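You operate a simulated robot arm through the tools that you are given. There is no shell and no other tool. Be economical: measure what you need, move in short steps, check, and stop when the job is done.

The job below is to be done with a simulated two-armed robot. You get a single attempt, and the scene is never put back.

Task
On the top of the wrapping table, fold the grey rag in half.

Only the result counts: the job must be done as asked and must still hold three seconds after the hand-in. Knocking over, shifting, dropping, spilling or breaking anything else fails it. Flat cloth is picked up by pressing the open fingertips on it (5 to 10 N) and closing them slowly along it; thin cloth reads only 2 to 8 mm in the jaws.

Robot
Two 7-joint arms with two-finger parallel grippers on one trunk, on a base that drives. Base frame: it is fixed to the floor where the robot stands at the start and does not move with it; the origin is under the middle of the robot, x ahead of it, y to its left, z up; the surface under the hand at the start is at about z = 0.72. Lengths are in m, angles in degrees, forces in N, time in s.
The left shoulder is at the start at [0.08, 0.131, 0.947], the right one opposite. With the tool pointing down near the work surface each hand reaches from about 0.38 to 0.86 m from the robot's upright axis, wherever it stands, measured 20 degrees to its own side. Places, roughly: top of the wrapping table [0.7, 0, 0.7]. Payload 1.57 kg a hand.
The tool frame of a hand sits at the grasp point between the pads (the TCP): z along the fingers, y along the line on which they close. The tips reach 0.03 m beyond it. Largest opening 0.11 m; finger width 0.024, thickness 0.012; the body of the gripper, 0.048 by 0.112 m, starts 0.078 m behind the TCP.
Orientation is that of the tool frame in the base frame, as a unit quaternion [x, y, z, w]. With the fingers straight down and closing along the base's y, the tool's x points along the base's -x, its y along +y and its z along -z.

Tools
- The arms move only by the tool servo_tool. It takes "left_plan", "right_plan" or both (then of equal length, played together; a hand with none holds still); each is a list of rows, each an object of numbers (a shift or turn left out is 0, a gripper value left out holds the last): "dx", "dy", "dz": the shift along the base's x, y, z in m; "wx", "wy", "wz": the turn, a rotation vector about the base's x, y, z in degrees; "jaw": the finger opening in m, from 0 to 0.11. In form: [{"dx": .., "dy": .., "dz": .., "wx": .., "wy": .., "wz": .., "jaw": ..}, ...]. A call has 1 to 12 rows; each row is the pose to reach, as a shift and turn from the pose commanded when the call began. A row lasts 0.2 s, in which the tool goes at most 0.05 m and 8.6 degrees; a call with a longer step from one row to the next is refused whole, and so is a gripper value outside its range. Where a pose cannot be reached the arm comes as near as it can. A force on the tool above 40 N (or 10 N above the force at the start of the call, whichever is more), or a blocked arm, ends the call early, and 0.2 s more pass. Each finger travels about 0.108 m/s and halts on what it meets, pressing with about 42 N; the grip force reading is that of the motor and also rises with nothing between the fingers. The clock runs only during rows and for 0.2 s after the last one: add rows that repeat a pose to give the fingers time. It gives the time, the measured TCP pose, the force on the tool (base axes), the opening and the grip force at its end, in the units of the frame above (readings bear some noise), with the torque about the TCP (base axes, N m) and any sound that the robot's microphone picked up.
- Cameras (640 x 400 px; columns grow to the right, rows downward): "scene" is now at [-0.0588, 0.0106, 1.4209]; the picture's right is [0.06, -1.00, 0.00], its down [-0.66, -0.04, -0.75] and it looks along [0.75, 0.04, -0.66] (base axes); focal length 280 px, centre (320, 200). "left" rides on the left gripper at [0.07, -0.016, -0.141] in its tool frame; the picture's right is [0.23, 0.97, 0.00], its down [-0.86, 0.20, -0.48] and it looks along [-0.47, 0.11, 0.88] (tool axes); focal length 222 px, centre (320, 200). "right" rides on the right gripper at [0.07, 0.016, -0.141] in its tool frame; the picture's right is [-0.23, 0.97, 0.00], its down [-0.86, -0.20, -0.48] and it looks along [-0.47, -0.11, 0.88] (tool axes); focal length 222 px, centre (320, 200).
- capture(camera): a new picture of that camera. No time passes.
- roll_base(legs): drives the robot by 1 to 6 legs, each [ahead, left, turn to the left] in m, m and degrees, along the robot's own axes; the way and the turn of a leg run together, so that a leg with both is an arc; at most 1.5 m and 180 degrees a leg. The arms and the cameras ride along, it lands a little off, and it stops where it bumps. It gives what a move gives.
- pan_tilt(pan, tilt): turns the head with the scene camera to pan (to the left, within 109 degrees either way) and tilt (down, from -29 to 69), counted from straight ahead of the robot. It gives what a move gives.
- locate(camera, pixels): for up to 12 pixels [column, row] of the newest picture of that camera ("zoom" is the newest enlarged one), the place [x, y, z] in the base frame of the surface seen there, good to about 0.002 m, but the place of the scene camera against the robot may be out by one fixed shift of up to 0.025 m in any direction. No time passes.
- zoom(camera, box): a new picture of the part [left, top, right, bottom] of that camera's present view, enlarged. No time passes.
- sign_off(): hands the job in; it is judged then, once.

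Go step by step. Measure first, check grasps and placings, and put right what went wrong. The budget is 80 turns and 62 pictures, counting those below and the enlarged ones. Unless the task says otherwise, let go and move clear before handing in, and close with one line.

The tools are called after "Emit:" as name(argument=value, ...) on one line, values as JSON. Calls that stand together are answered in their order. servo_tool: Moves the arms, as the interface text tells. Its arguments: {"type":"object","properties":{"left_plan":{"type":"array"},"right_plan":{"type":"array"}},"required":[]} The other tools are called the same way: roll_base (legs) drives the base; pan_tilt (pan, tilt) turns the head that bears the scene camera; capture (camera) takes a picture; locate (camera, pixels) gives the place of the surface under pixels of a picture; zoom (camera, box) takes an enlarged picture of a part of a camera's view; sign_off () hands the job in.

At the start:

```text
t: 0.0
left_position: [0.6175, 0.1543, 0.8682]
left_orientation: [0.0, 1.0, 0.0, 0.0]
left_wrist_force: [-1.2, -0.1, -0.6]
left_moment: [0.01, -0.01, 0.0]
left_grip_width: 0.1099
left_gripper_force: 0.0
right_position: [0.5289, -0.3135, 0.8695]
right_orientation: [0.0, 1.0, -0.001, 0.0]
right_wrist_force: [-0.7, -0.6, 1.0]
right_moment: [0.02, 0.0, 0.01]
right_grip_width: 0.1101
right_gripper_force: 0.1
robot x, y, heading: [-0.0004, 0.0001, -0.1]
head pan, tilt: [3.4, 41.0]
```

scene: 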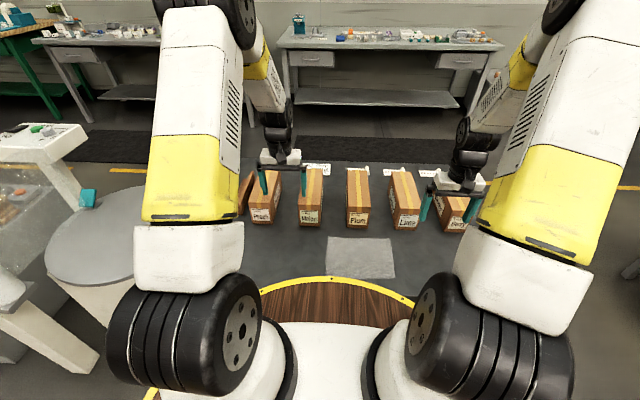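
right: 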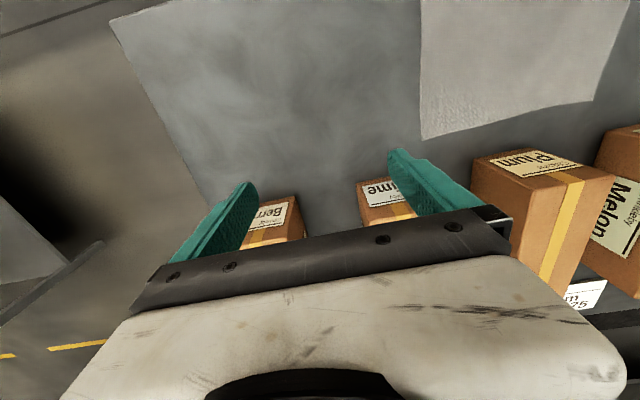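
left: 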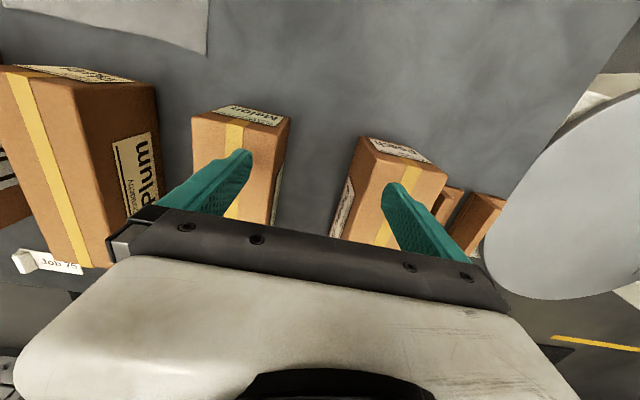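

The grey rag shows in the scene view at about (326–395, 237–278), in front of the row of boxes. I'll enlarge it and measure its corners.

Emit:
zoom(camera="scene", box=[230, 150, 490, 312])

Emit:
locate(camera="scene", pixels=[[329, 238], [390, 239], [394, 277], [327, 274], [360, 257], [310, 260], [420, 260], [360, 285], [310, 223], [358, 228], [405, 229], [275, 285]])

Emit:
locate(camera="right", pixels=[[422, 138], [590, 100], [422, 5], [350, 80], [280, 200], [380, 190], [520, 160]])

```text
2.46 times, centred on (360, 231) of scene
```

zoom: 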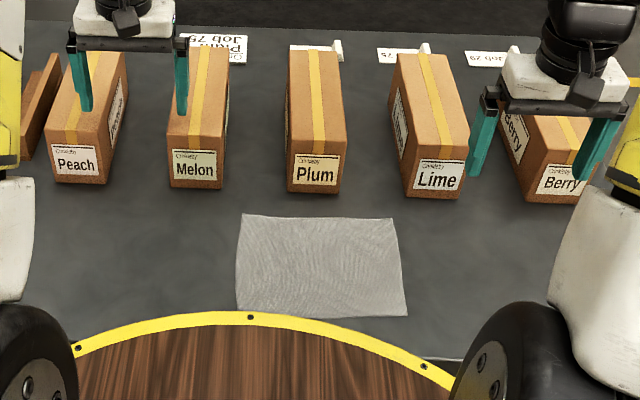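

```text
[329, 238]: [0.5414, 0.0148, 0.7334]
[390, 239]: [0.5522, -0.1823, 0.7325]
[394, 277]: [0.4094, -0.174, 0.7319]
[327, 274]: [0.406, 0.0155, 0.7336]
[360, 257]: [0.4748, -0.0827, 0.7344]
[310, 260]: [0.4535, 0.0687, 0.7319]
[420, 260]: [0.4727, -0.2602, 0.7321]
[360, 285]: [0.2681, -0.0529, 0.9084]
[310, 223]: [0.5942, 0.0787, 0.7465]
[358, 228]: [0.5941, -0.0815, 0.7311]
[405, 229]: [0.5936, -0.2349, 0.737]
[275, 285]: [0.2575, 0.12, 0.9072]
```

```text
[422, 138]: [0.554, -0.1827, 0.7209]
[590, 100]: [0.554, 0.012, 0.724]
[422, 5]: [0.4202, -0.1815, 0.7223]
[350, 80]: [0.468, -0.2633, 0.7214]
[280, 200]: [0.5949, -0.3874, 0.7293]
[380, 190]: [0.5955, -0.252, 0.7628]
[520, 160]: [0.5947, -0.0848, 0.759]
```

The rag lies at x 0.41–0.554 and y −0.182–0.013, with the table at z≈0.721. Compared with the wrist camera, the scene camera reads z about 0.011 too high. I'll check the height of the box tops before moving.

Emit:
locate(camera="scene", pixels=[[357, 180], [357, 200], [310, 180], [403, 190], [263, 190], [310, 208], [450, 205], [357, 170]])

Emit:
locate(camera="left", pixels=[[206, 52], [100, 12], [150, 20], [255, 115], [80, 72]])

```text
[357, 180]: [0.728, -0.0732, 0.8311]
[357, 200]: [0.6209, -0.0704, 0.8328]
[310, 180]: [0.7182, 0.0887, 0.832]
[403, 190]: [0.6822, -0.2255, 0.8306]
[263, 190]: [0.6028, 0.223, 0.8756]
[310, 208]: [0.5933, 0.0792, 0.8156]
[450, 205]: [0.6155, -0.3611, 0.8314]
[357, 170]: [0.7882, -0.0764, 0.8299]
```

```text
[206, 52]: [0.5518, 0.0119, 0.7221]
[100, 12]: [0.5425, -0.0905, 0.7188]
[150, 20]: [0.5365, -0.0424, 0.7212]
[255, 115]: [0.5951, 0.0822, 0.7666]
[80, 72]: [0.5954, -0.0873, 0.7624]
```

The box tops are at about 0.82 and the fingertips at about 0.838, so clearance is slim. I'll raise both hands, back the base 0.12 m and look down.

Emit:
servo_tool(left_plan=[{"dz": 0.04}, {"dz": 0.08}, {"dz": 0.08}], right_plan=[{"dz": 0.04}, {"dz": 0.08}, {"dz": 0.08}])

Emit:
roll_base(legs=[[-0.12, 0, 0]])

Emit:
capture(camera="scene")

```text
t: 0.8
left_position: [0.6168, 0.1552, 0.95]
left_orientation: [0.0, 1.0, 0.0, 0.001]
left_wrist_force: [0.4, 0.6, 0.1]
left_moment: [-0.03, 0.04, 0.03]
left_grip_width: 0.11
left_gripper_force: 0.0
right_position: [0.5266, -0.31, 0.9524]
right_orientation: [0.0, 1.0, 0.0, 0.0]
right_wrist_force: [-0.2, -0.8, 0.7]
right_moment: [0.01, -0.02, 0.0]
right_grip_width: 0.1102
right_gripper_force: 0.1
robot x, y, heading: [0.0018, -0.0009, -0.0]
head pan, tilt: [3.4, 41.0]
```

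```text
t: 2.0
left_position: [0.4973, 0.1542, 0.9485]
left_orientation: [0.003, 1.0, 0.001, 0.0]
left_wrist_force: [0.7, 1.0, 0.3]
left_moment: [-0.02, -0.01, 0.0]
left_grip_width: 0.11
left_gripper_force: 0.2
right_position: [0.4058, -0.3133, 0.9518]
right_orientation: [0.001, 1.0, -0.001, 0.0]
right_wrist_force: [0.2, -0.7, 0.4]
right_moment: [0.0, 0.01, -0.03]
right_grip_width: 0.1098
right_gripper_force: 0.1
robot x, y, heading: [-0.1222, 0.0012, -0.4]
head pan, tilt: [3.4, 41.0]
```

```text
57 pictures are left
```

scene: 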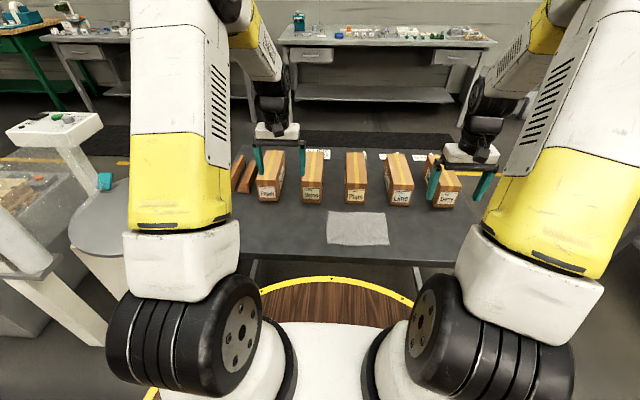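

The rag is now clear of the tray, at about (326–389, 211–246). I'll enlarge it to find the corners exactly.

Emit:
zoom(camera="scene", box=[296, 190, 424, 270])

Emit:
locate(camera="zoom", pixels=[[160, 108], [450, 112], [460, 274], [155, 268], [305, 268], [300, 110], [300, 345], [155, 190]])

```text
5.00 times, centred on (360, 230) of scene
```

zoom: 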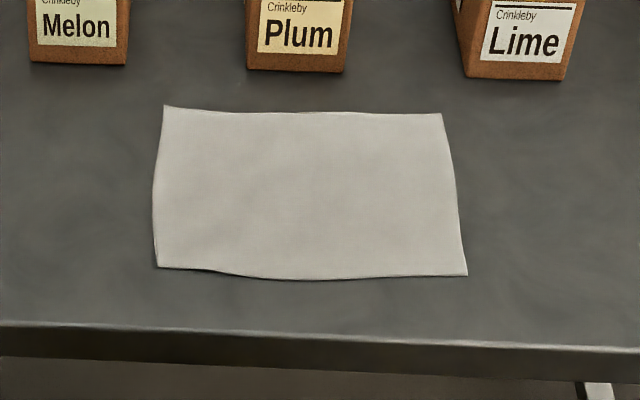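

```text
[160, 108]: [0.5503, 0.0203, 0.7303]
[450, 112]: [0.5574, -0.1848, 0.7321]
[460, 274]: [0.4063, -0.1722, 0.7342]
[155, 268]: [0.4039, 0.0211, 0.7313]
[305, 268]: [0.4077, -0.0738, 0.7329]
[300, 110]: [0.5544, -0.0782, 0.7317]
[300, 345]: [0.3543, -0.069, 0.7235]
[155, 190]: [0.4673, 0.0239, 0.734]
```

The near corners are at about (0.405, 0.019) and (0.404, −0.177), and the true table height is about 0.721. I'll turn both hands 90° so they close along x, with the cameras outward, and partly close the jaws.

Emit:
servo_tool(left_plan=[{"wz": -8.2, "jaw": 0.05}, {"wz": -16.4}, {"wz": -24.6}, {"wz": -32.8}, {"wz": -41}, {"wz": -49.2}, {"wz": -57.4}, {"wz": -65.6}, {"wz": -73.8}, {"wz": -82}, {"wz": -90}, {"wz": -90}], right_plan=[{"wz": 8.2, "jaw": 0.05}, {"wz": 16.4}, {"wz": 24.6}, {"wz": 32.8}, {"wz": 41}, {"wz": 49.2}, {"wz": 57.4}, {"wz": 65.6}, {"wz": 73.8}, {"wz": 82}, {"wz": 90}, {"wz": 90}])

```text
t: 4.6
left_position: [0.4978, 0.1536, 0.9488]
left_orientation: [0.709, 0.705, 0.0, -0.001]
left_wrist_force: [-0.3, 0.5, 0.1]
left_moment: [-0.02, 0.03, -0.02]
left_grip_width: 0.0504
left_gripper_force: 0.1
right_position: [0.4066, -0.3129, 0.952]
right_orientation: [-0.706, 0.708, 0.0, -0.001]
right_wrist_force: [0.0, -0.2, 0.2]
right_moment: [-0.02, -0.01, -0.01]
right_grip_width: 0.0503
right_gripper_force: 0.1
robot x, y, heading: [-0.1232, 0.0024, -0.4]
head pan, tilt: [3.4, 41.0]
```

Both hands are turned. Next I'll bring them above the near edge, the left at y≈−0.005 and the right at y≈−0.155, both at x≈0.431.

Emit:
servo_tool(left_plan=[{"dx": -0.017, "dy": -0.04, "jaw": 0.03}, {"dx": -0.034, "dy": -0.08}, {"dx": -0.051, "dy": -0.12}, {"dx": -0.067, "dy": -0.159}, {"dx": -0.067, "dy": -0.159, "dz": -0.04}, {"dx": -0.067, "dy": -0.159, "dz": -0.08}, {"dx": -0.067, "dy": -0.159, "dz": -0.12}, {"dx": -0.067, "dy": -0.159, "dz": -0.149}, {"dx": -0.067, "dy": -0.159, "dz": -0.149}], right_plan=[{"dx": 0.006, "dy": 0.04, "jaw": 0.03}, {"dx": 0.012, "dy": 0.08}, {"dx": 0.018, "dy": 0.12}, {"dx": 0.0245, "dy": 0.158}, {"dx": 0.0245, "dy": 0.158, "dz": -0.04}, {"dx": 0.0245, "dy": 0.158, "dz": -0.08}, {"dx": 0.0245, "dy": 0.158, "dz": -0.12}, {"dx": 0.0245, "dy": 0.158, "dz": -0.152}, {"dx": 0.0245, "dy": 0.158, "dz": -0.152}])

Emit:
capture(camera="scene")

Emit:
capture(camera="right")

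Emit:
capture(camera="left")

```text
t: 6.6
left_position: [0.4283, -0.0053, 0.8009]
left_orientation: [0.709, 0.705, 0.001, -0.001]
left_wrist_force: [-0.4, -1.3, 0.2]
left_moment: [0.05, -0.02, -0.02]
left_grip_width: 0.0298
left_gripper_force: 0.0
right_position: [0.4294, -0.156, 0.7982]
right_orientation: [-0.706, 0.708, -0.001, 0.001]
right_wrist_force: [-0.1, -0.1, 0.1]
right_moment: [-0.01, -0.01, 0.03]
right_grip_width: 0.0299
right_gripper_force: 0.1
robot x, y, heading: [-0.1188, 0.0033, -0.2]
head pan, tilt: [3.4, 41.0]
```

```text
55 pictures are left
```

scene: 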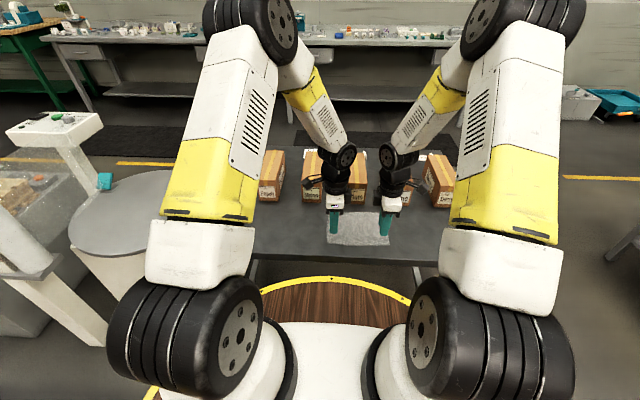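

```text
54 pictures are left
```

right: 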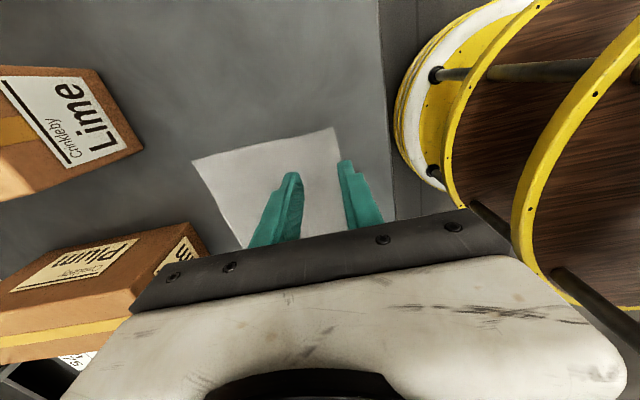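

```text
53 pictures are left
```

left: 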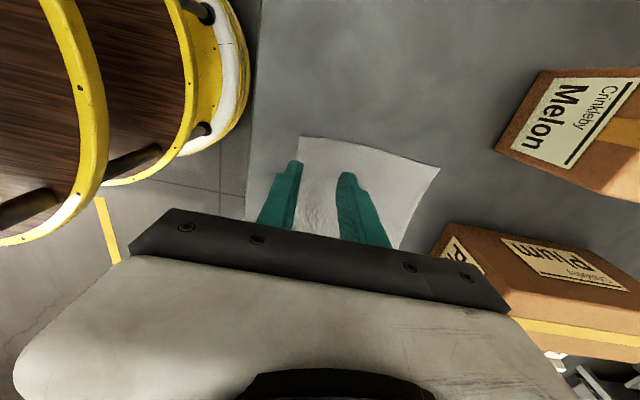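

Both wrist views show the rag under the fingers. I'll measure the corners from the wrist cameras: right at (333,128) and (192,160), left at (300,137) and (439,168).

Emit:
locate(camera="right", pixels=[[331, 131], [195, 163], [338, 160], [250, 150], [355, 130]])

Emit:
locate(camera="left", pixels=[[302, 140], [436, 170], [300, 158], [370, 155], [280, 140]])

```text
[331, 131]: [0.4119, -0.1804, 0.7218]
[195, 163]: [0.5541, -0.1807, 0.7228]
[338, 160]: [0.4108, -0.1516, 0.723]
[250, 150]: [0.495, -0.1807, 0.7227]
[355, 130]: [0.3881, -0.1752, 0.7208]
```

```text
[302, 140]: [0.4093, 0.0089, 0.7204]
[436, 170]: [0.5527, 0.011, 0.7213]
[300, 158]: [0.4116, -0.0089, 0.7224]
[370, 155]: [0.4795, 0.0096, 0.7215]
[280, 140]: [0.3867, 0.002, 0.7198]
```

The rag spans x 0.410–0.554 and y −0.182–0.011, with its surface at about 0.722. I'll move 8 mm forward and down to just above the cloth.

Emit:
servo_tool(left_plan=[{"dx": 0.009, "dy": -0.004, "dz": -0.02}, {"dx": 0.009, "dy": -0.004, "dz": -0.038}, {"dx": 0.009, "dy": -0.004, "dz": -0.046}, {"dx": 0.009, "dy": -0.004, "dz": -0.046}, {"dx": 0.009, "dy": -0.004, "dz": -0.046}], right_plan=[{"dx": 0.008, "dy": -0.003, "dz": -0.02}, {"dx": 0.008, "dy": -0.003, "dz": -0.035}, {"dx": 0.008, "dy": -0.003, "dz": -0.043}, {"dx": 0.008, "dy": -0.003, "dz": -0.043}, {"dx": 0.008, "dy": -0.003, "dz": -0.043}])

```text
t: 7.8
left_position: [0.4408, -0.0086, 0.7548]
left_orientation: [0.709, 0.705, 0.0, 0.0]
left_wrist_force: [0.5, -0.3, -0.6]
left_moment: [-0.01, 0.02, 0.01]
left_grip_width: 0.03
left_gripper_force: 0.1
right_position: [0.4362, -0.1592, 0.7562]
right_orientation: [-0.706, 0.708, 0.0, 0.0]
right_wrist_force: [-0.2, 0.5, 0.2]
right_moment: [0.02, 0.0, -0.04]
right_grip_width: 0.0298
right_gripper_force: 0.1
robot x, y, heading: [-0.1219, 0.0002, -0.0]
head pan, tilt: [3.4, 41.0]
```

There's no contact yet, with the tips about 3–5 mm above the cloth. I'll lower both hands slowly and read the force.

Emit:
servo_tool(left_plan=[{"dz": -0.001}, {"dz": -0.002}, {"dz": -0.003}, {"dz": -0.004}, {"dz": -0.004}], right_plan=[{"dz": -0.001}, {"dz": -0.002}, {"dz": -0.003}, {"dz": -0.004}, {"dz": -0.004}])

```text
t: 9.0
left_position: [0.4397, -0.0092, 0.7508]
left_orientation: [0.708, 0.706, 0.001, 0.0]
left_wrist_force: [-1.0, 3.8, 25.9]
left_moment: [0.15, 0.56, -0.08]
left_grip_width: 0.0302
left_gripper_force: 0.1
right_position: [0.4368, -0.16, 0.7524]
right_orientation: [-0.705, 0.709, -0.001, 0.001]
right_wrist_force: [0.0, -0.2, -0.1]
right_moment: [0.0, -0.03, 0.01]
right_grip_width: 0.0301
right_gripper_force: 0.1
robot x, y, heading: [-0.1179, -0.0005, -0.1]
head pan, tilt: [3.4, 41.0]
```

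The left hand presses at 26 N, which is too hard, and the right hasn't touched yet. I'll ease the left up 1 mm and lower the right 1 mm.

Emit:
servo_tool(left_plan=[{"dz": 0.001}, {"dz": 0.001}], right_plan=[{"dz": -0.001}, {"dz": -0.001}])

```text
t: 9.6
left_position: [0.4395, -0.0107, 0.7524]
left_orientation: [0.709, 0.705, 0.001, 0.0]
left_wrist_force: [2.5, 1.3, 9.3]
left_moment: [0.04, 0.14, -0.05]
left_grip_width: 0.029
left_gripper_force: 0.0
right_position: [0.4381, -0.1606, 0.7502]
right_orientation: [-0.706, 0.708, -0.001, 0.0]
right_wrist_force: [0.4, 0.7, 6.5]
right_moment: [-0.02, 0.15, 0.0]
right_grip_width: 0.0302
right_gripper_force: 0.1
robot x, y, heading: [-0.1189, 0.0021, -0.3]
head pan, tilt: [3.4, 41.0]
```

The left reads 9.3 N and the right 6.5 N, both in range. I'll close both jaws slowly along the cloth.

Emit:
servo_tool(left_plan=[{"jaw": 0.027}, {"jaw": 0.024}, {"jaw": 0.021}, {"jaw": 0.018}, {"jaw": 0.015}, {"jaw": 0.012}, {"jaw": 0.009}, {"jaw": 0.006}, {"jaw": 0.003}, {"jaw": 0.0}, {"jaw": 0.0}, {"jaw": 0.0}], right_plan=[{"jaw": 0.027}, {"jaw": 0.024}, {"jaw": 0.021}, {"jaw": 0.018}, {"jaw": 0.015}, {"jaw": 0.012}, {"jaw": 0.009}, {"jaw": 0.006}, {"jaw": 0.003}, {"jaw": 0.0}, {"jaw": 0.0}, {"jaw": 0.0}])

Emit:
zoom(camera="scene", box=[296, 190, 424, 270])

```text
t: 12.2
left_position: [0.4385, -0.0088, 0.7522]
left_orientation: [0.709, 0.705, 0.0, 0.0]
left_wrist_force: [0.6, 0.3, 0.4]
left_moment: [0.02, 0.01, 0.02]
left_grip_width: 0.0019
left_gripper_force: 23.7
right_position: [0.437, -0.1587, 0.7506]
right_orientation: [-0.706, 0.708, 0.0, 0.001]
right_wrist_force: [-0.9, 0.4, 18.2]
right_moment: [-0.03, 0.15, 0.01]
right_grip_width: 0.0021
right_gripper_force: 23.2
robot x, y, heading: [-0.1228, -0.0002, -0.3]
head pan, tilt: [3.4, 41.0]
```

```text
5.00 times, centred on (360, 230) of scene
```

zoom: 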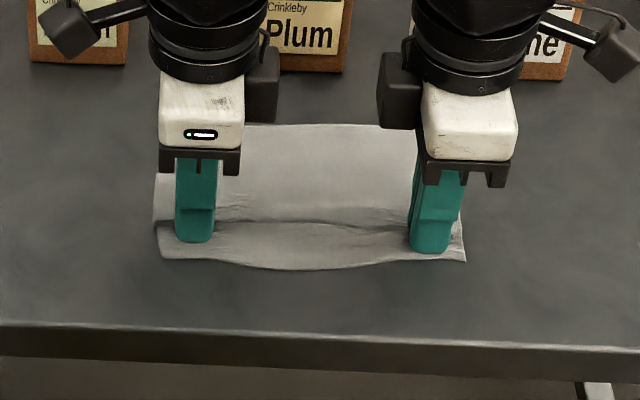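

Both jaws hold cloth at about 2 mm, and a ridge runs between them. I'll lift 3 cm and check.

Emit:
servo_tool(left_plan=[{"dz": 0.01}, {"dz": 0.02}, {"dz": 0.03}, {"dz": 0.03}], right_plan=[{"dz": 0.01}, {"dz": 0.02}, {"dz": 0.03}, {"dz": 0.03}])

Emit:
zoom(camera="scene", box=[296, 190, 424, 270])

Emit:
capture(camera="right")

Emit:
capture(camera="left")

```text
t: 13.2
left_position: [0.4391, -0.0102, 0.7833]
left_orientation: [0.709, 0.705, -0.001, -0.001]
left_wrist_force: [-0.6, -0.2, -0.3]
left_moment: [0.0, 0.01, 0.0]
left_grip_width: 0.002
left_gripper_force: 24.1
right_position: [0.4385, -0.1569, 0.781]
right_orientation: [-0.706, 0.709, 0.0, 0.0]
right_wrist_force: [0.0, -0.5, -0.6]
right_moment: [-0.01, 0.05, 0.03]
right_grip_width: 0.0021
right_gripper_force: 23.1
robot x, y, heading: [-0.1189, -0.0033, -0.3]
head pan, tilt: [3.4, 41.0]
```

```text
5.00 times, centred on (360, 230) of scene
```

zoom: 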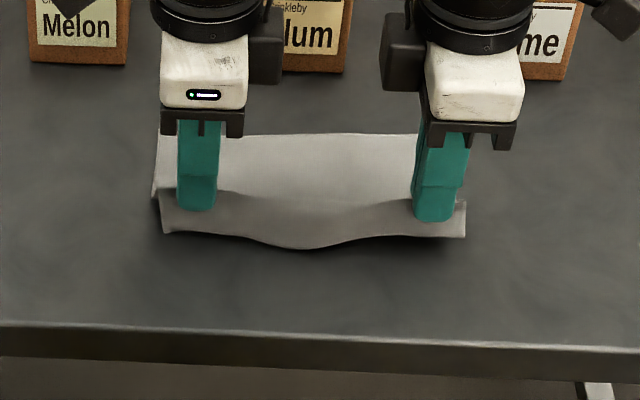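

```text
50 pictures are left
```

right: 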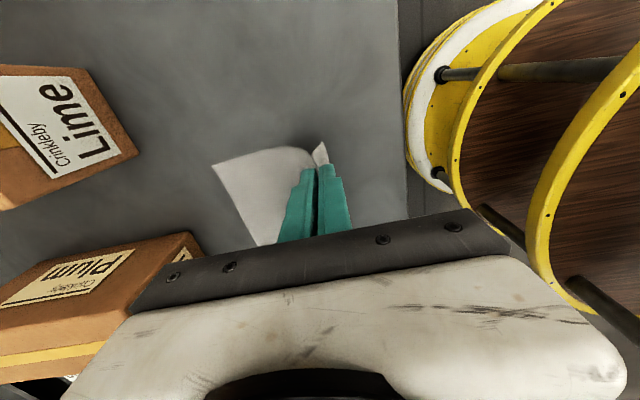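

```text
49 pictures are left
```

left: 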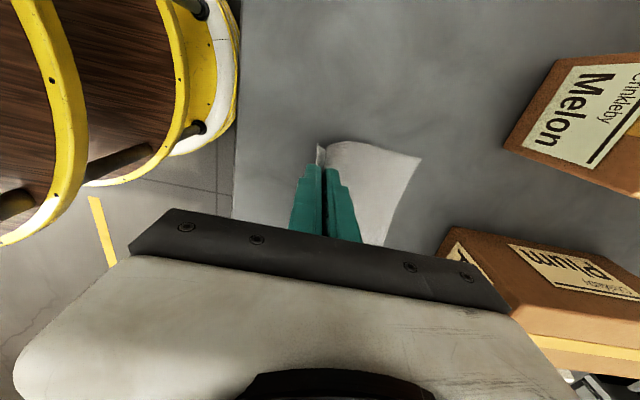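

Both sides are lifted, and a short front flap hangs free. I'll measure where the far corners are now.

Emit:
locate(camera="right", pixels=[[216, 168], [230, 195], [255, 235]])

Emit:
locate(camera="left", pixels=[[417, 162], [405, 190], [390, 225]])

```text
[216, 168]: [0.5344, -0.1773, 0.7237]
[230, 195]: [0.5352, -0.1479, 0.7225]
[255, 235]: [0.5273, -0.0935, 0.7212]
```

```text
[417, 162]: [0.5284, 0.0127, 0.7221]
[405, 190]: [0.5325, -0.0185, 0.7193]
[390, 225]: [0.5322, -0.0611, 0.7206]
```

The cloth is gripped as a ridge 2–3 cm in from the edge. Folded like this, a flap would turn back on top, so I'll set it down, open along the cloth to flatten the ridge, and regrip right at the edge.

Emit:
servo_tool(left_plan=[{"dz": -0.012}, {"dz": -0.022}, {"dz": -0.028}, {"dz": -0.029}, {"dz": -0.03, "jaw": 0.0}, {"dz": -0.03, "jaw": 0.006}, {"dz": -0.03, "jaw": 0.012}, {"dz": -0.03, "jaw": 0.018}, {"dz": -0.03, "jaw": 0.024}, {"dz": -0.03, "jaw": 0.03}, {"dz": -0.03, "jaw": 0.034}, {"dz": -0.03, "jaw": 0.034}], right_plan=[{"dz": -0.012}, {"dz": -0.022}, {"dz": -0.028}, {"dz": -0.029}, {"dz": -0.03, "jaw": 0.0}, {"dz": -0.03, "jaw": 0.006}, {"dz": -0.03, "jaw": 0.012}, {"dz": -0.03, "jaw": 0.018}, {"dz": -0.03, "jaw": 0.024}, {"dz": -0.03, "jaw": 0.03}, {"dz": -0.03, "jaw": 0.034}, {"dz": -0.03, "jaw": 0.034}])

Emit:
servo_tool(left_plan=[{"dz": 0.01}, {"dz": 0.03}, {"dz": 0.05}, {"dz": 0.05}], right_plan=[{"dz": 0.01}, {"dz": 0.03}, {"dz": 0.05}, {"dz": 0.05}])

Emit:
capture(camera="right")

Emit:
capture(camera="left")

Emit:
zoom(camera="scene", box=[296, 190, 424, 270])

```text
t: 15.8
left_position: [0.4389, -0.009, 0.7523]
left_orientation: [0.709, 0.705, 0.0, 0.0]
left_wrist_force: [0.6, -0.2, 8.4]
left_moment: [0.02, 0.19, 0.0]
left_grip_width: 0.0329
left_gripper_force: 0.1
right_position: [0.4389, -0.1588, 0.7518]
right_orientation: [-0.706, 0.708, -0.001, 0.001]
right_wrist_force: [2.2, -0.1, 10.8]
right_moment: [0.0, 0.15, -0.02]
right_grip_width: 0.0311
right_gripper_force: 0.1
robot x, y, heading: [-0.1197, -0.0035, -0.0]
head pan, tilt: [3.4, 41.0]
```

```text
t: 16.8
left_position: [0.4376, -0.0072, 0.8006]
left_orientation: [0.709, 0.705, -0.001, 0.0]
left_wrist_force: [1.0, 0.3, -0.3]
left_moment: [0.01, 0.03, 0.01]
left_grip_width: 0.0342
left_gripper_force: 0.1
right_position: [0.4386, -0.1587, 0.8021]
right_orientation: [-0.706, 0.708, 0.0, -0.001]
right_wrist_force: [-0.5, -0.3, -0.1]
right_moment: [-0.03, -0.02, 0.01]
right_grip_width: 0.034
right_gripper_force: 0.0
robot x, y, heading: [-0.1189, 0.0041, -0.5]
head pan, tilt: [3.4, 41.0]
```

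```text
48 pictures are left
```

right: 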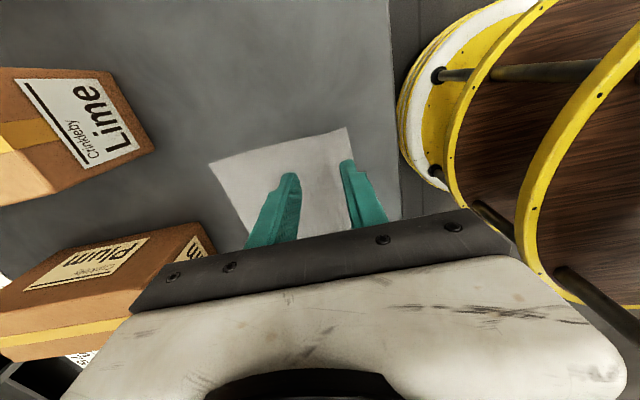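

```text
47 pictures are left
```

left: 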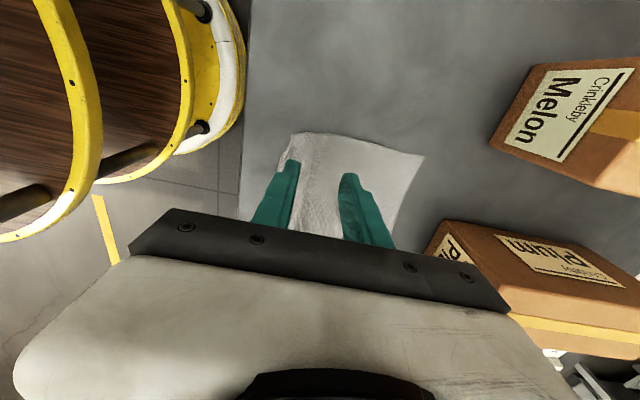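

```text
5.00 times, centred on (360, 230) of scene
```

zoom: 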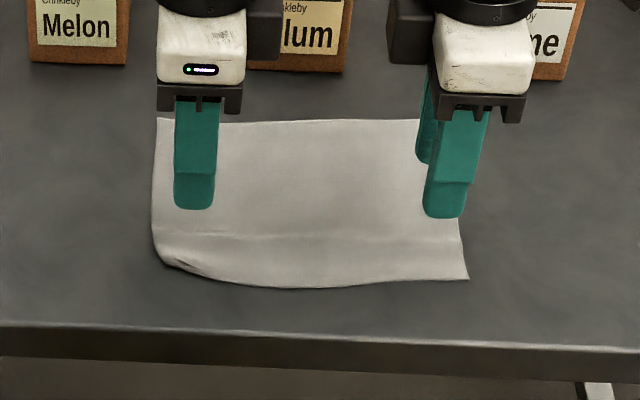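

The cloth is flat again, shifted about 1 cm toward the robot, with the left near corner slightly curled. I'll measure the near edge and the corners.

Emit:
locate(camera="right", pixels=[[344, 132], [351, 157], [213, 165], [340, 150], [225, 190]])

Emit:
locate(camera="left", pixels=[[296, 137], [284, 155], [279, 170], [305, 140], [330, 140], [421, 158]])

Emit:
locate(camera="zoom", pixels=[[165, 258], [190, 268], [240, 280], [300, 285], [430, 279], [466, 276]])

Emit:
zoom(camera="left", box=[240, 110, 400, 210])

```text
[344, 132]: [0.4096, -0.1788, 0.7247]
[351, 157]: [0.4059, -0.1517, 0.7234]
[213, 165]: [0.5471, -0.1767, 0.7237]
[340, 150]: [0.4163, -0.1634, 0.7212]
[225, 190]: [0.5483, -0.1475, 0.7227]
```

```text
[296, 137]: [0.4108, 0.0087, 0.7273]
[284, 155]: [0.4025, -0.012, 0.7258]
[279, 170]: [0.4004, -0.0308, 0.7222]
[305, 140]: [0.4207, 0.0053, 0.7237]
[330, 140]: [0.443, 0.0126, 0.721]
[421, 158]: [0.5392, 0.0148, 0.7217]
```

```text
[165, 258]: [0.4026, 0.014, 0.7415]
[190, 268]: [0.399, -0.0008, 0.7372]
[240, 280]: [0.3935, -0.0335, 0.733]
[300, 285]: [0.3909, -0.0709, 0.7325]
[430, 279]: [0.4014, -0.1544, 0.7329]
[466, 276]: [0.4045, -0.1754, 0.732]
```

```text
4.00 times, centred on (320, 160) of left
```

zoom: 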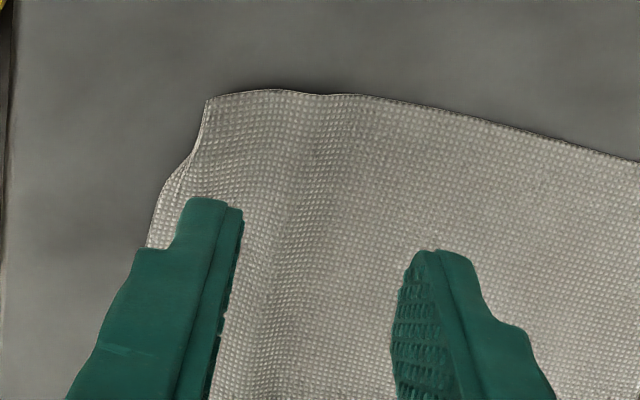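

The near edge is at about x=0.405 on the right and 0.402 on the left. I'll regrip with the outer finger just outside the edge and the jaws 24 mm open, moving the hands back about 24 mm and down to light contact.

Emit:
servo_tool(left_plan=[{"dx": -0.0245, "jaw": 0.024}, {"dx": -0.0245, "dz": -0.03}, {"dx": -0.0245, "dz": -0.044}, {"dx": -0.0245, "dz": -0.047}, {"dx": -0.0245, "dz": -0.049}, {"dx": -0.0245, "dz": -0.05}, {"dx": -0.0245, "dz": -0.05}], right_plan=[{"dx": -0.023, "jaw": 0.024}, {"dx": -0.023, "dz": -0.03}, {"dx": -0.023, "dz": -0.044}, {"dx": -0.023, "dz": -0.047}, {"dx": -0.023, "dz": -0.049}, {"dx": -0.023, "dz": -0.05}, {"dx": -0.023, "dz": -0.05}])

Emit:
zoom(camera="right", box=[240, 110, 400, 210])

Emit:
zoom(camera="left", box=[240, 110, 400, 210])

```text
t: 18.4
left_position: [0.4155, -0.0086, 0.7519]
left_orientation: [0.709, 0.706, 0.0, 0.0]
left_wrist_force: [-0.4, 1.3, 2.5]
left_moment: [0.03, 0.01, 0.02]
left_grip_width: 0.0241
left_gripper_force: 0.4
right_position: [0.4159, -0.1592, 0.7525]
right_orientation: [-0.706, 0.708, -0.001, 0.001]
right_wrist_force: [-0.5, 0.0, 0.6]
right_moment: [-0.02, 0.02, -0.02]
right_grip_width: 0.024
right_gripper_force: 0.0
robot x, y, heading: [-0.121, 0.0014, -0.2]
head pan, tilt: [3.4, 41.0]
```

```text
4.00 times, centred on (320, 160) of right
```

zoom: 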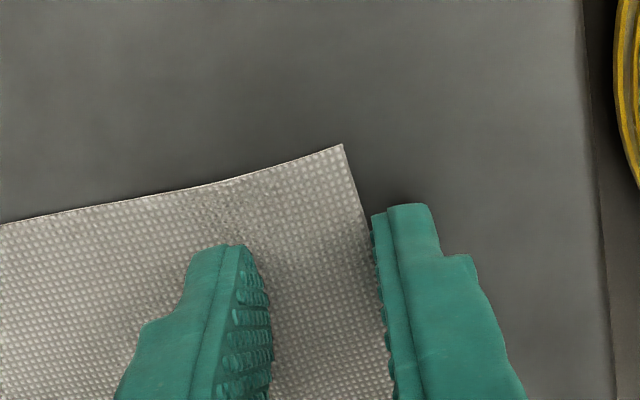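

```text
4.00 times, centred on (320, 160) of left
```

zoom: 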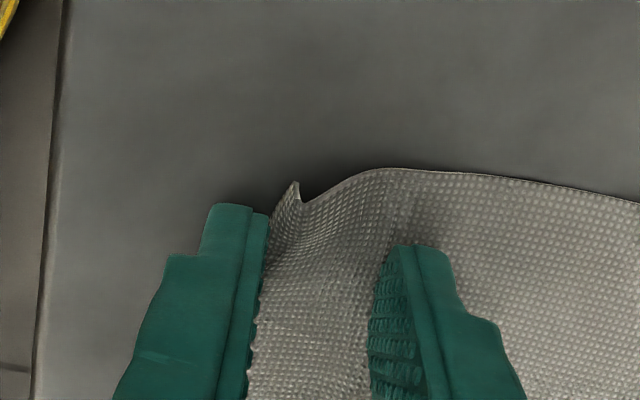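

The outer fingers now stand at the edge, just outside it on the right, with the cloth turned up inside on the left. I'll press slightly more, about 1 mm on the right and 0.5 mm on the left.

Emit:
servo_tool(left_plan=[{"dz": -0.0005}, {"dz": -0.0005}], right_plan=[{"dz": -0.001}, {"dz": -0.001}])

```text
t: 19.0
left_position: [0.4153, -0.0086, 0.7505]
left_orientation: [0.709, 0.706, 0.0, 0.0]
left_wrist_force: [0.1, 1.2, 11.7]
left_moment: [0.03, 0.05, 0.01]
left_grip_width: 0.024
left_gripper_force: 0.1
right_position: [0.4159, -0.1591, 0.7517]
right_orientation: [-0.706, 0.709, 0.0, 0.0]
right_wrist_force: [-0.9, -0.5, 11.0]
right_moment: [0.0, 0.07, 0.03]
right_grip_width: 0.0245
right_gripper_force: 0.1
robot x, y, heading: [-0.117, 0.0, -0.2]
head pan, tilt: [3.4, 41.0]
```

Both press at about 11 N, which is close enough. I'll close slowly.

Emit:
servo_tool(left_plan=[{"jaw": 0.021}, {"jaw": 0.018}, {"jaw": 0.015}, {"jaw": 0.012}, {"jaw": 0.009}, {"jaw": 0.006}, {"jaw": 0.003}, {"jaw": 0.0}, {"jaw": 0.0}, {"jaw": 0.0}], right_plan=[{"jaw": 0.021}, {"jaw": 0.018}, {"jaw": 0.015}, {"jaw": 0.012}, {"jaw": 0.009}, {"jaw": 0.006}, {"jaw": 0.003}, {"jaw": 0.0}, {"jaw": 0.0}, {"jaw": 0.0}])

Emit:
servo_tool(left_plan=[{"dz": 0.01}, {"dz": 0.02}, {"dz": 0.03}, {"dz": 0.03}], right_plan=[{"dz": 0.01}, {"dz": 0.02}, {"dz": 0.03}, {"dz": 0.03}])

Emit:
zoom(camera="right", box=[200, 100, 424, 240])

Emit:
zoom(camera="left", box=[220, 100, 444, 240])

Emit:
zoom(camera="scene", box=[296, 190, 424, 270])

```text
t: 21.2
left_position: [0.4138, -0.0094, 0.7507]
left_orientation: [0.709, 0.705, 0.001, 0.0]
left_wrist_force: [2.5, -1.0, 18.4]
left_moment: [-0.07, -0.04, 0.02]
left_grip_width: 0.0025
left_gripper_force: 24.0
right_position: [0.4157, -0.1585, 0.7517]
right_orientation: [-0.706, 0.708, -0.001, 0.0]
right_wrist_force: [-1.1, 1.1, 17.3]
right_moment: [0.04, -0.04, 0.03]
right_grip_width: 0.0025
right_gripper_force: 24.4
robot x, y, heading: [-0.1224, 0.0001, -0.1]
head pan, tilt: [3.4, 41.0]
```

```text
t: 22.2
left_position: [0.4149, -0.0096, 0.7803]
left_orientation: [0.708, 0.706, -0.001, 0.0]
left_wrist_force: [-0.4, -1.1, -0.3]
left_moment: [-0.01, -0.01, -0.01]
left_grip_width: 0.0023
left_gripper_force: 23.9
right_position: [0.4153, -0.1595, 0.7802]
right_orientation: [-0.706, 0.708, 0.0, 0.0]
right_wrist_force: [0.3, 0.5, 0.7]
right_moment: [-0.01, 0.01, 0.0]
right_grip_width: 0.0024
right_gripper_force: 24.2
robot x, y, heading: [-0.1189, 0.0004, -0.3]
head pan, tilt: [3.4, 41.0]
```

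```text
2.86 times, centred on (312, 170) of right
```

zoom: 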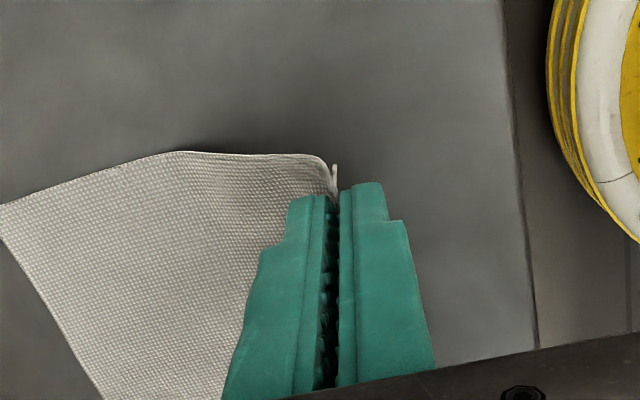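

```text
2.86 times, centred on (332, 170) of left
```

zoom: 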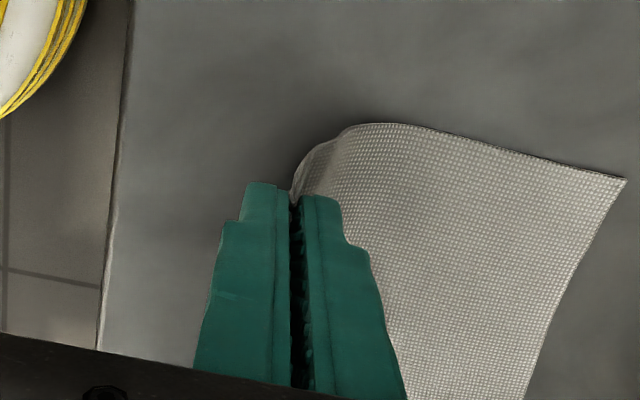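

```text
5.00 times, centred on (360, 230) of scene
```

zoom: 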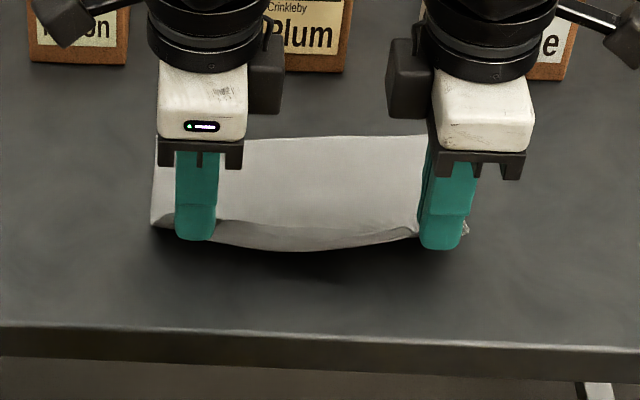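

Each hand now grips the edge itself, with no loose flap. I'll drag the cloth about 4.5 cm toward the robot for more clearance from the boxes, then measure the far edge.

Emit:
servo_tool(left_plan=[{"dz": -0.01}, {"dx": -0.009, "dz": -0.01}, {"dx": -0.018, "dz": -0.01}, {"dx": -0.027, "dz": -0.01}, {"dx": -0.036, "dz": -0.01}, {"dx": -0.045, "dz": -0.01}, {"dx": -0.045, "dz": -0.01}], right_plan=[{"dz": -0.01}, {"dx": -0.009, "dz": -0.01}, {"dx": -0.018, "dz": -0.01}, {"dx": -0.027, "dz": -0.01}, {"dx": -0.036, "dz": -0.01}, {"dx": -0.045, "dz": -0.01}, {"dx": -0.045, "dz": -0.01}])

Emit:
capture(camera="right")

Emit:
capture(camera="left")

```text
t: 23.8
left_position: [0.369, -0.0088, 0.7705]
left_orientation: [0.709, 0.705, 0.0, 0.0]
left_wrist_force: [-0.3, -1.2, 0.9]
left_moment: [0.01, 0.03, -0.07]
left_grip_width: 0.0024
left_gripper_force: 23.6
right_position: [0.3714, -0.1575, 0.7717]
right_orientation: [-0.706, 0.708, 0.0, -0.001]
right_wrist_force: [-0.4, 0.3, 0.0]
right_moment: [0.0, -0.01, -0.02]
right_grip_width: 0.0026
right_gripper_force: 23.6
robot x, y, heading: [-0.1197, 0.0026, 0.0]
head pan, tilt: [3.4, 41.0]
```

```text
39 pictures are left
```

right: 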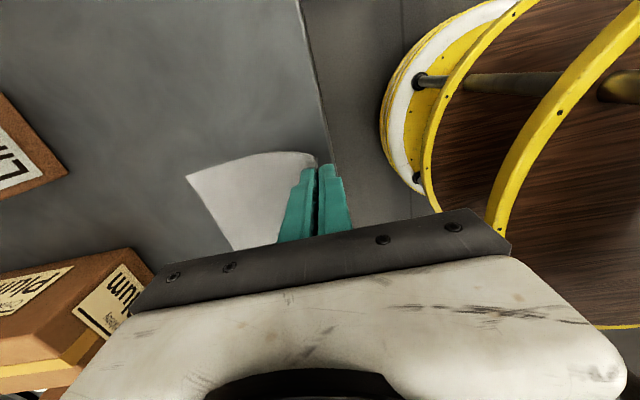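

```text
38 pictures are left
```

left: 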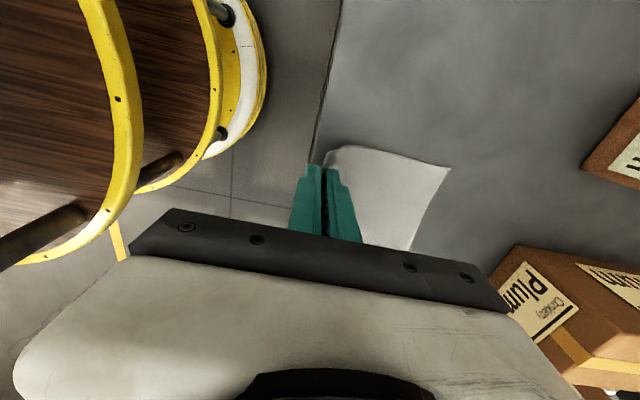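

Emit:
locate(camera="right", pixels=[[190, 178], [206, 205], [225, 235], [250, 160]])

Emit:
locate(camera="left", pixels=[[447, 169], [430, 195], [412, 230], [390, 155]])

```text
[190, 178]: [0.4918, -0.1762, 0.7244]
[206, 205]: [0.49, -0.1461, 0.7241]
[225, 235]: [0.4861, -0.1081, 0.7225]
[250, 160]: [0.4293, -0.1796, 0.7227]
```

```text
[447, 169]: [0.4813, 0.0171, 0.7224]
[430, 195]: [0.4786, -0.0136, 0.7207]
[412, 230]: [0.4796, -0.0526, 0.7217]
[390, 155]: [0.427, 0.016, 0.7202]
```

The far edge is at x=0.491 on the right and 0.481 on the left. I'll carry the near edge up and over in an arc, leaning the wrists ahead as I go, and stop for a look before touching down.

Emit:
servo_tool(left_plan=[{"dx": 0.007, "dz": 0.007}, {"dx": 0.013, "dz": 0.013}, {"dx": 0.021, "dz": 0.019, "wy": 2}, {"dx": 0.0285, "dz": 0.023, "wy": 4}, {"dx": 0.036, "dz": 0.027, "wy": 6}, {"dx": 0.0435, "dz": 0.03, "wy": 8}, {"dx": 0.051, "dz": 0.03, "wy": 10}, {"dx": 0.059, "dz": 0.029, "wy": 12}, {"dx": 0.067, "dz": 0.027, "wy": 15}, {"dx": 0.075, "dz": 0.0245, "wy": 18}, {"dx": 0.091, "dz": 0.0105, "wy": 24}, {"dx": 0.091, "dz": 0.0105, "wy": 24}], right_plan=[{"dx": 0.007, "dz": 0.007}, {"dx": 0.015, "dz": 0.013}, {"dx": 0.0235, "dz": 0.019, "wy": 2}, {"dx": 0.032, "dz": 0.023, "wy": 4}, {"dx": 0.04, "dz": 0.027, "wy": 6}, {"dx": 0.049, "dz": 0.03, "wy": 8}, {"dx": 0.0575, "dz": 0.03, "wy": 10}, {"dx": 0.066, "dz": 0.029, "wy": 12}, {"dx": 0.075, "dz": 0.027, "wy": 15}, {"dx": 0.084, "dz": 0.0245, "wy": 18}, {"dx": 0.102, "dz": 0.0105, "wy": 24}, {"dx": 0.102, "dz": 0.0105, "wy": 24}])

Emit:
zoom(camera="scene", box=[280, 180, 440, 280])

Emit:
capture(camera="right")

Emit:
capture(camera="left")

```text
t: 26.4
left_position: [0.4606, -0.0083, 0.7811]
left_orientation: [0.693, 0.69, -0.148, -0.147]
left_wrist_force: [0.8, -2.7, 0.8]
left_moment: [-0.07, -0.06, 0.03]
left_grip_width: 0.0024
left_gripper_force: 23.6
right_position: [0.4722, -0.1599, 0.7822]
right_orientation: [-0.69, 0.693, 0.148, -0.147]
right_wrist_force: [-0.5, 2.9, 0.2]
right_moment: [0.09, -0.04, -0.02]
right_grip_width: 0.0024
right_gripper_force: 23.9
robot x, y, heading: [-0.1193, -0.0017, -0.0]
head pan, tilt: [3.4, 41.0]
```

```text
4.00 times, centred on (360, 230) of scene
```

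zoom: 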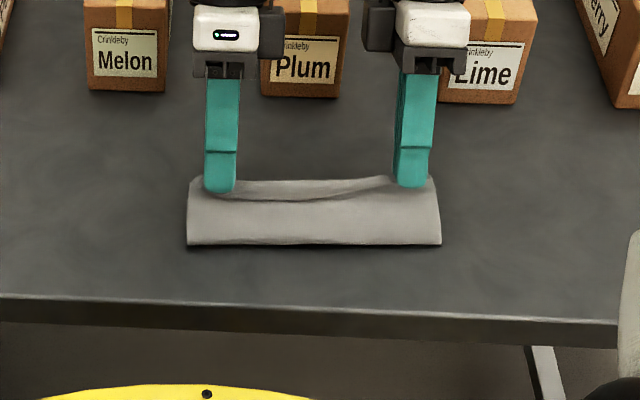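

```text
36 pictures are left
```

right: 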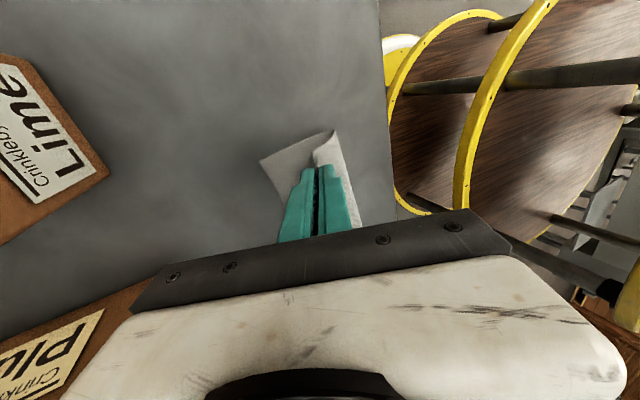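

```text
35 pictures are left
```

left: 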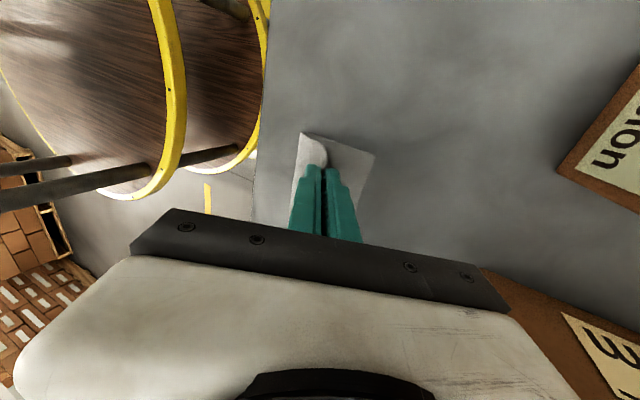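

The fold is forming well, and the bottom layer's far corners show at right (262,162) and left (373,156). I'll check whether they have moved.

Emit:
locate(camera="right", pixels=[[264, 163], [275, 185], [333, 134], [348, 190]])

Emit:
locate(camera="left", pixels=[[371, 158], [360, 195], [303, 136], [294, 190], [330, 145]])

Emit:
zoom(camera="right", box=[240, 120, 368, 200])

Emit:
zoom(camera="left", box=[272, 120, 400, 200])

```text
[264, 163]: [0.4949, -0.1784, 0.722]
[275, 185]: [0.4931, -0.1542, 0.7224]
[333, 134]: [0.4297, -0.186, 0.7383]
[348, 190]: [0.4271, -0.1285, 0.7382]
```

```text
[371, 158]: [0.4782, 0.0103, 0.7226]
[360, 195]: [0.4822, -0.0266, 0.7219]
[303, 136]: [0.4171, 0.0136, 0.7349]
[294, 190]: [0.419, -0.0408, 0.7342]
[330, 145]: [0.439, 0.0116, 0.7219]
```

```text
5.00 times, centred on (304, 160) of right
```

zoom: 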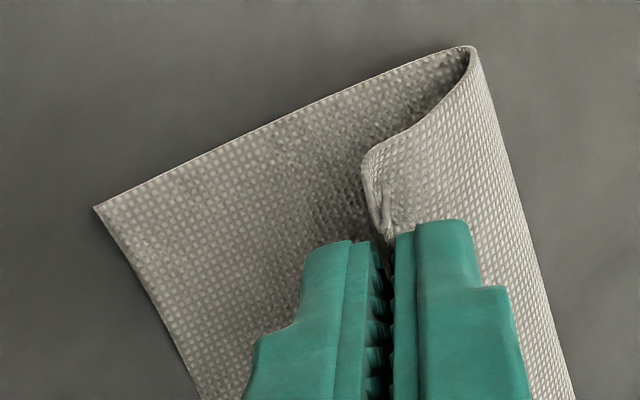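

```text
5.00 times, centred on (336, 160) of left
```

zoom: 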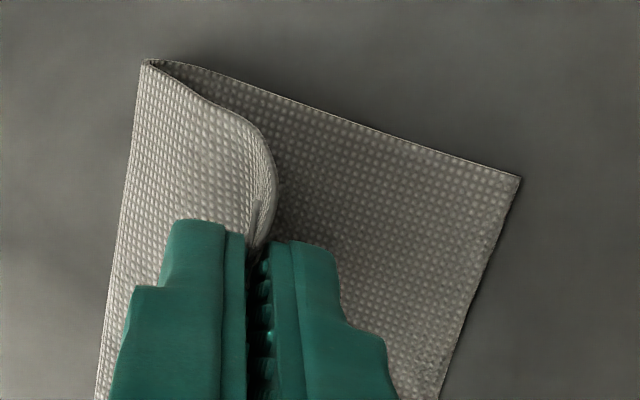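

The bottom layer hasn't moved, with its far edge at 0.494 on the right and 0.480 on the left, and there is slack. I'll continue forward and down to just above the surface, leaning a bit more.

Emit:
servo_tool(left_plan=[{"dx": 0.006, "dz": -0.005, "wy": 3}, {"dx": 0.012, "dz": -0.012, "wy": 6}, {"dx": 0.018, "dz": -0.018, "wy": 9}, {"dx": 0.021, "dz": -0.023, "wy": 12}, {"dx": 0.021, "dz": -0.025, "wy": 12}, {"dx": 0.021, "dz": -0.025, "wy": 12}], right_plan=[{"dx": 0.006, "dz": -0.005, "wy": 3}, {"dx": 0.013, "dz": -0.012, "wy": 6}, {"dx": 0.019, "dz": -0.018, "wy": 9}, {"dx": 0.023, "dz": -0.023, "wy": 12}, {"dx": 0.023, "dz": -0.025, "wy": 12}, {"dx": 0.023, "dz": -0.025, "wy": 12}])

Emit:
zoom(camera="right", box=[240, 120, 368, 200])

Emit:
zoom(camera="left", box=[272, 120, 400, 200])

```text
t: 27.8
left_position: [0.4824, -0.0089, 0.7563]
left_orientation: [0.675, 0.67, -0.219, -0.218]
left_wrist_force: [-0.2, -0.9, 0.4]
left_moment: [-0.04, -0.02, 0.0]
left_grip_width: 0.0023
left_gripper_force: 24.3
right_position: [0.4968, -0.1605, 0.7554]
right_orientation: [-0.671, 0.674, 0.218, -0.219]
right_wrist_force: [-0.1, 0.6, 0.6]
right_moment: [-0.01, -0.07, 0.0]
right_grip_width: 0.0024
right_gripper_force: 24.3
robot x, y, heading: [-0.1221, 0.0004, -0.1]
head pan, tilt: [3.4, 41.0]
```

```text
5.00 times, centred on (304, 160) of right
```

zoom: 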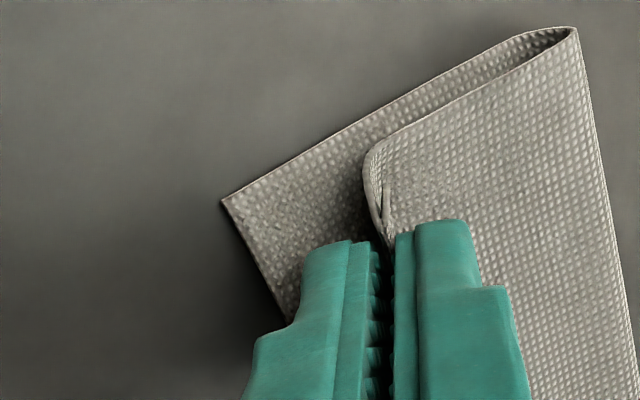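

```text
5.00 times, centred on (336, 160) of left
```

zoom: 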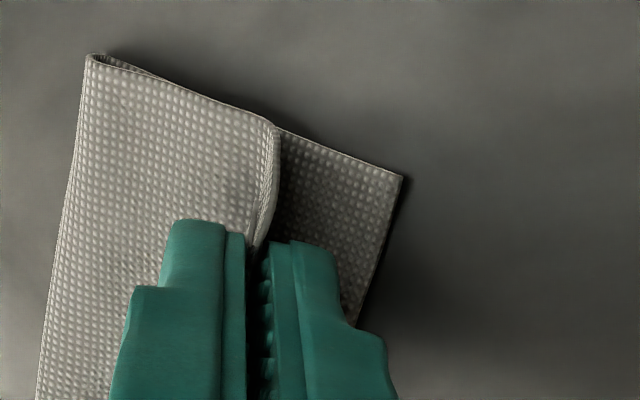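

The right and left mouths are still 1–2 cm short of the far edge, because some cloth is inside the jaws. I'll measure the fold line and the layers on the left to see how much is held.

Emit:
locate(camera="zoom", pixels=[[92, 65], [70, 180], [50, 330], [274, 135], [262, 215], [400, 180], [380, 235]])

Emit:
locate(camera="right", pixels=[[286, 161], [315, 151], [352, 127], [358, 160]])

```text
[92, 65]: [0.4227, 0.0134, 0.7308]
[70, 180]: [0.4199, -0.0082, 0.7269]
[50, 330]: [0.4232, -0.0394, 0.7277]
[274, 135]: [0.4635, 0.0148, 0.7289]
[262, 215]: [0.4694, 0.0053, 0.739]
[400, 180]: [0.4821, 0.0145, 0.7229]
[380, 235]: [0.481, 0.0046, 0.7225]
```

```text
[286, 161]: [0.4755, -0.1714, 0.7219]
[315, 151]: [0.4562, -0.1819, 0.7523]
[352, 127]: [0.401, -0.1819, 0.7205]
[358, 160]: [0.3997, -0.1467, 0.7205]
```

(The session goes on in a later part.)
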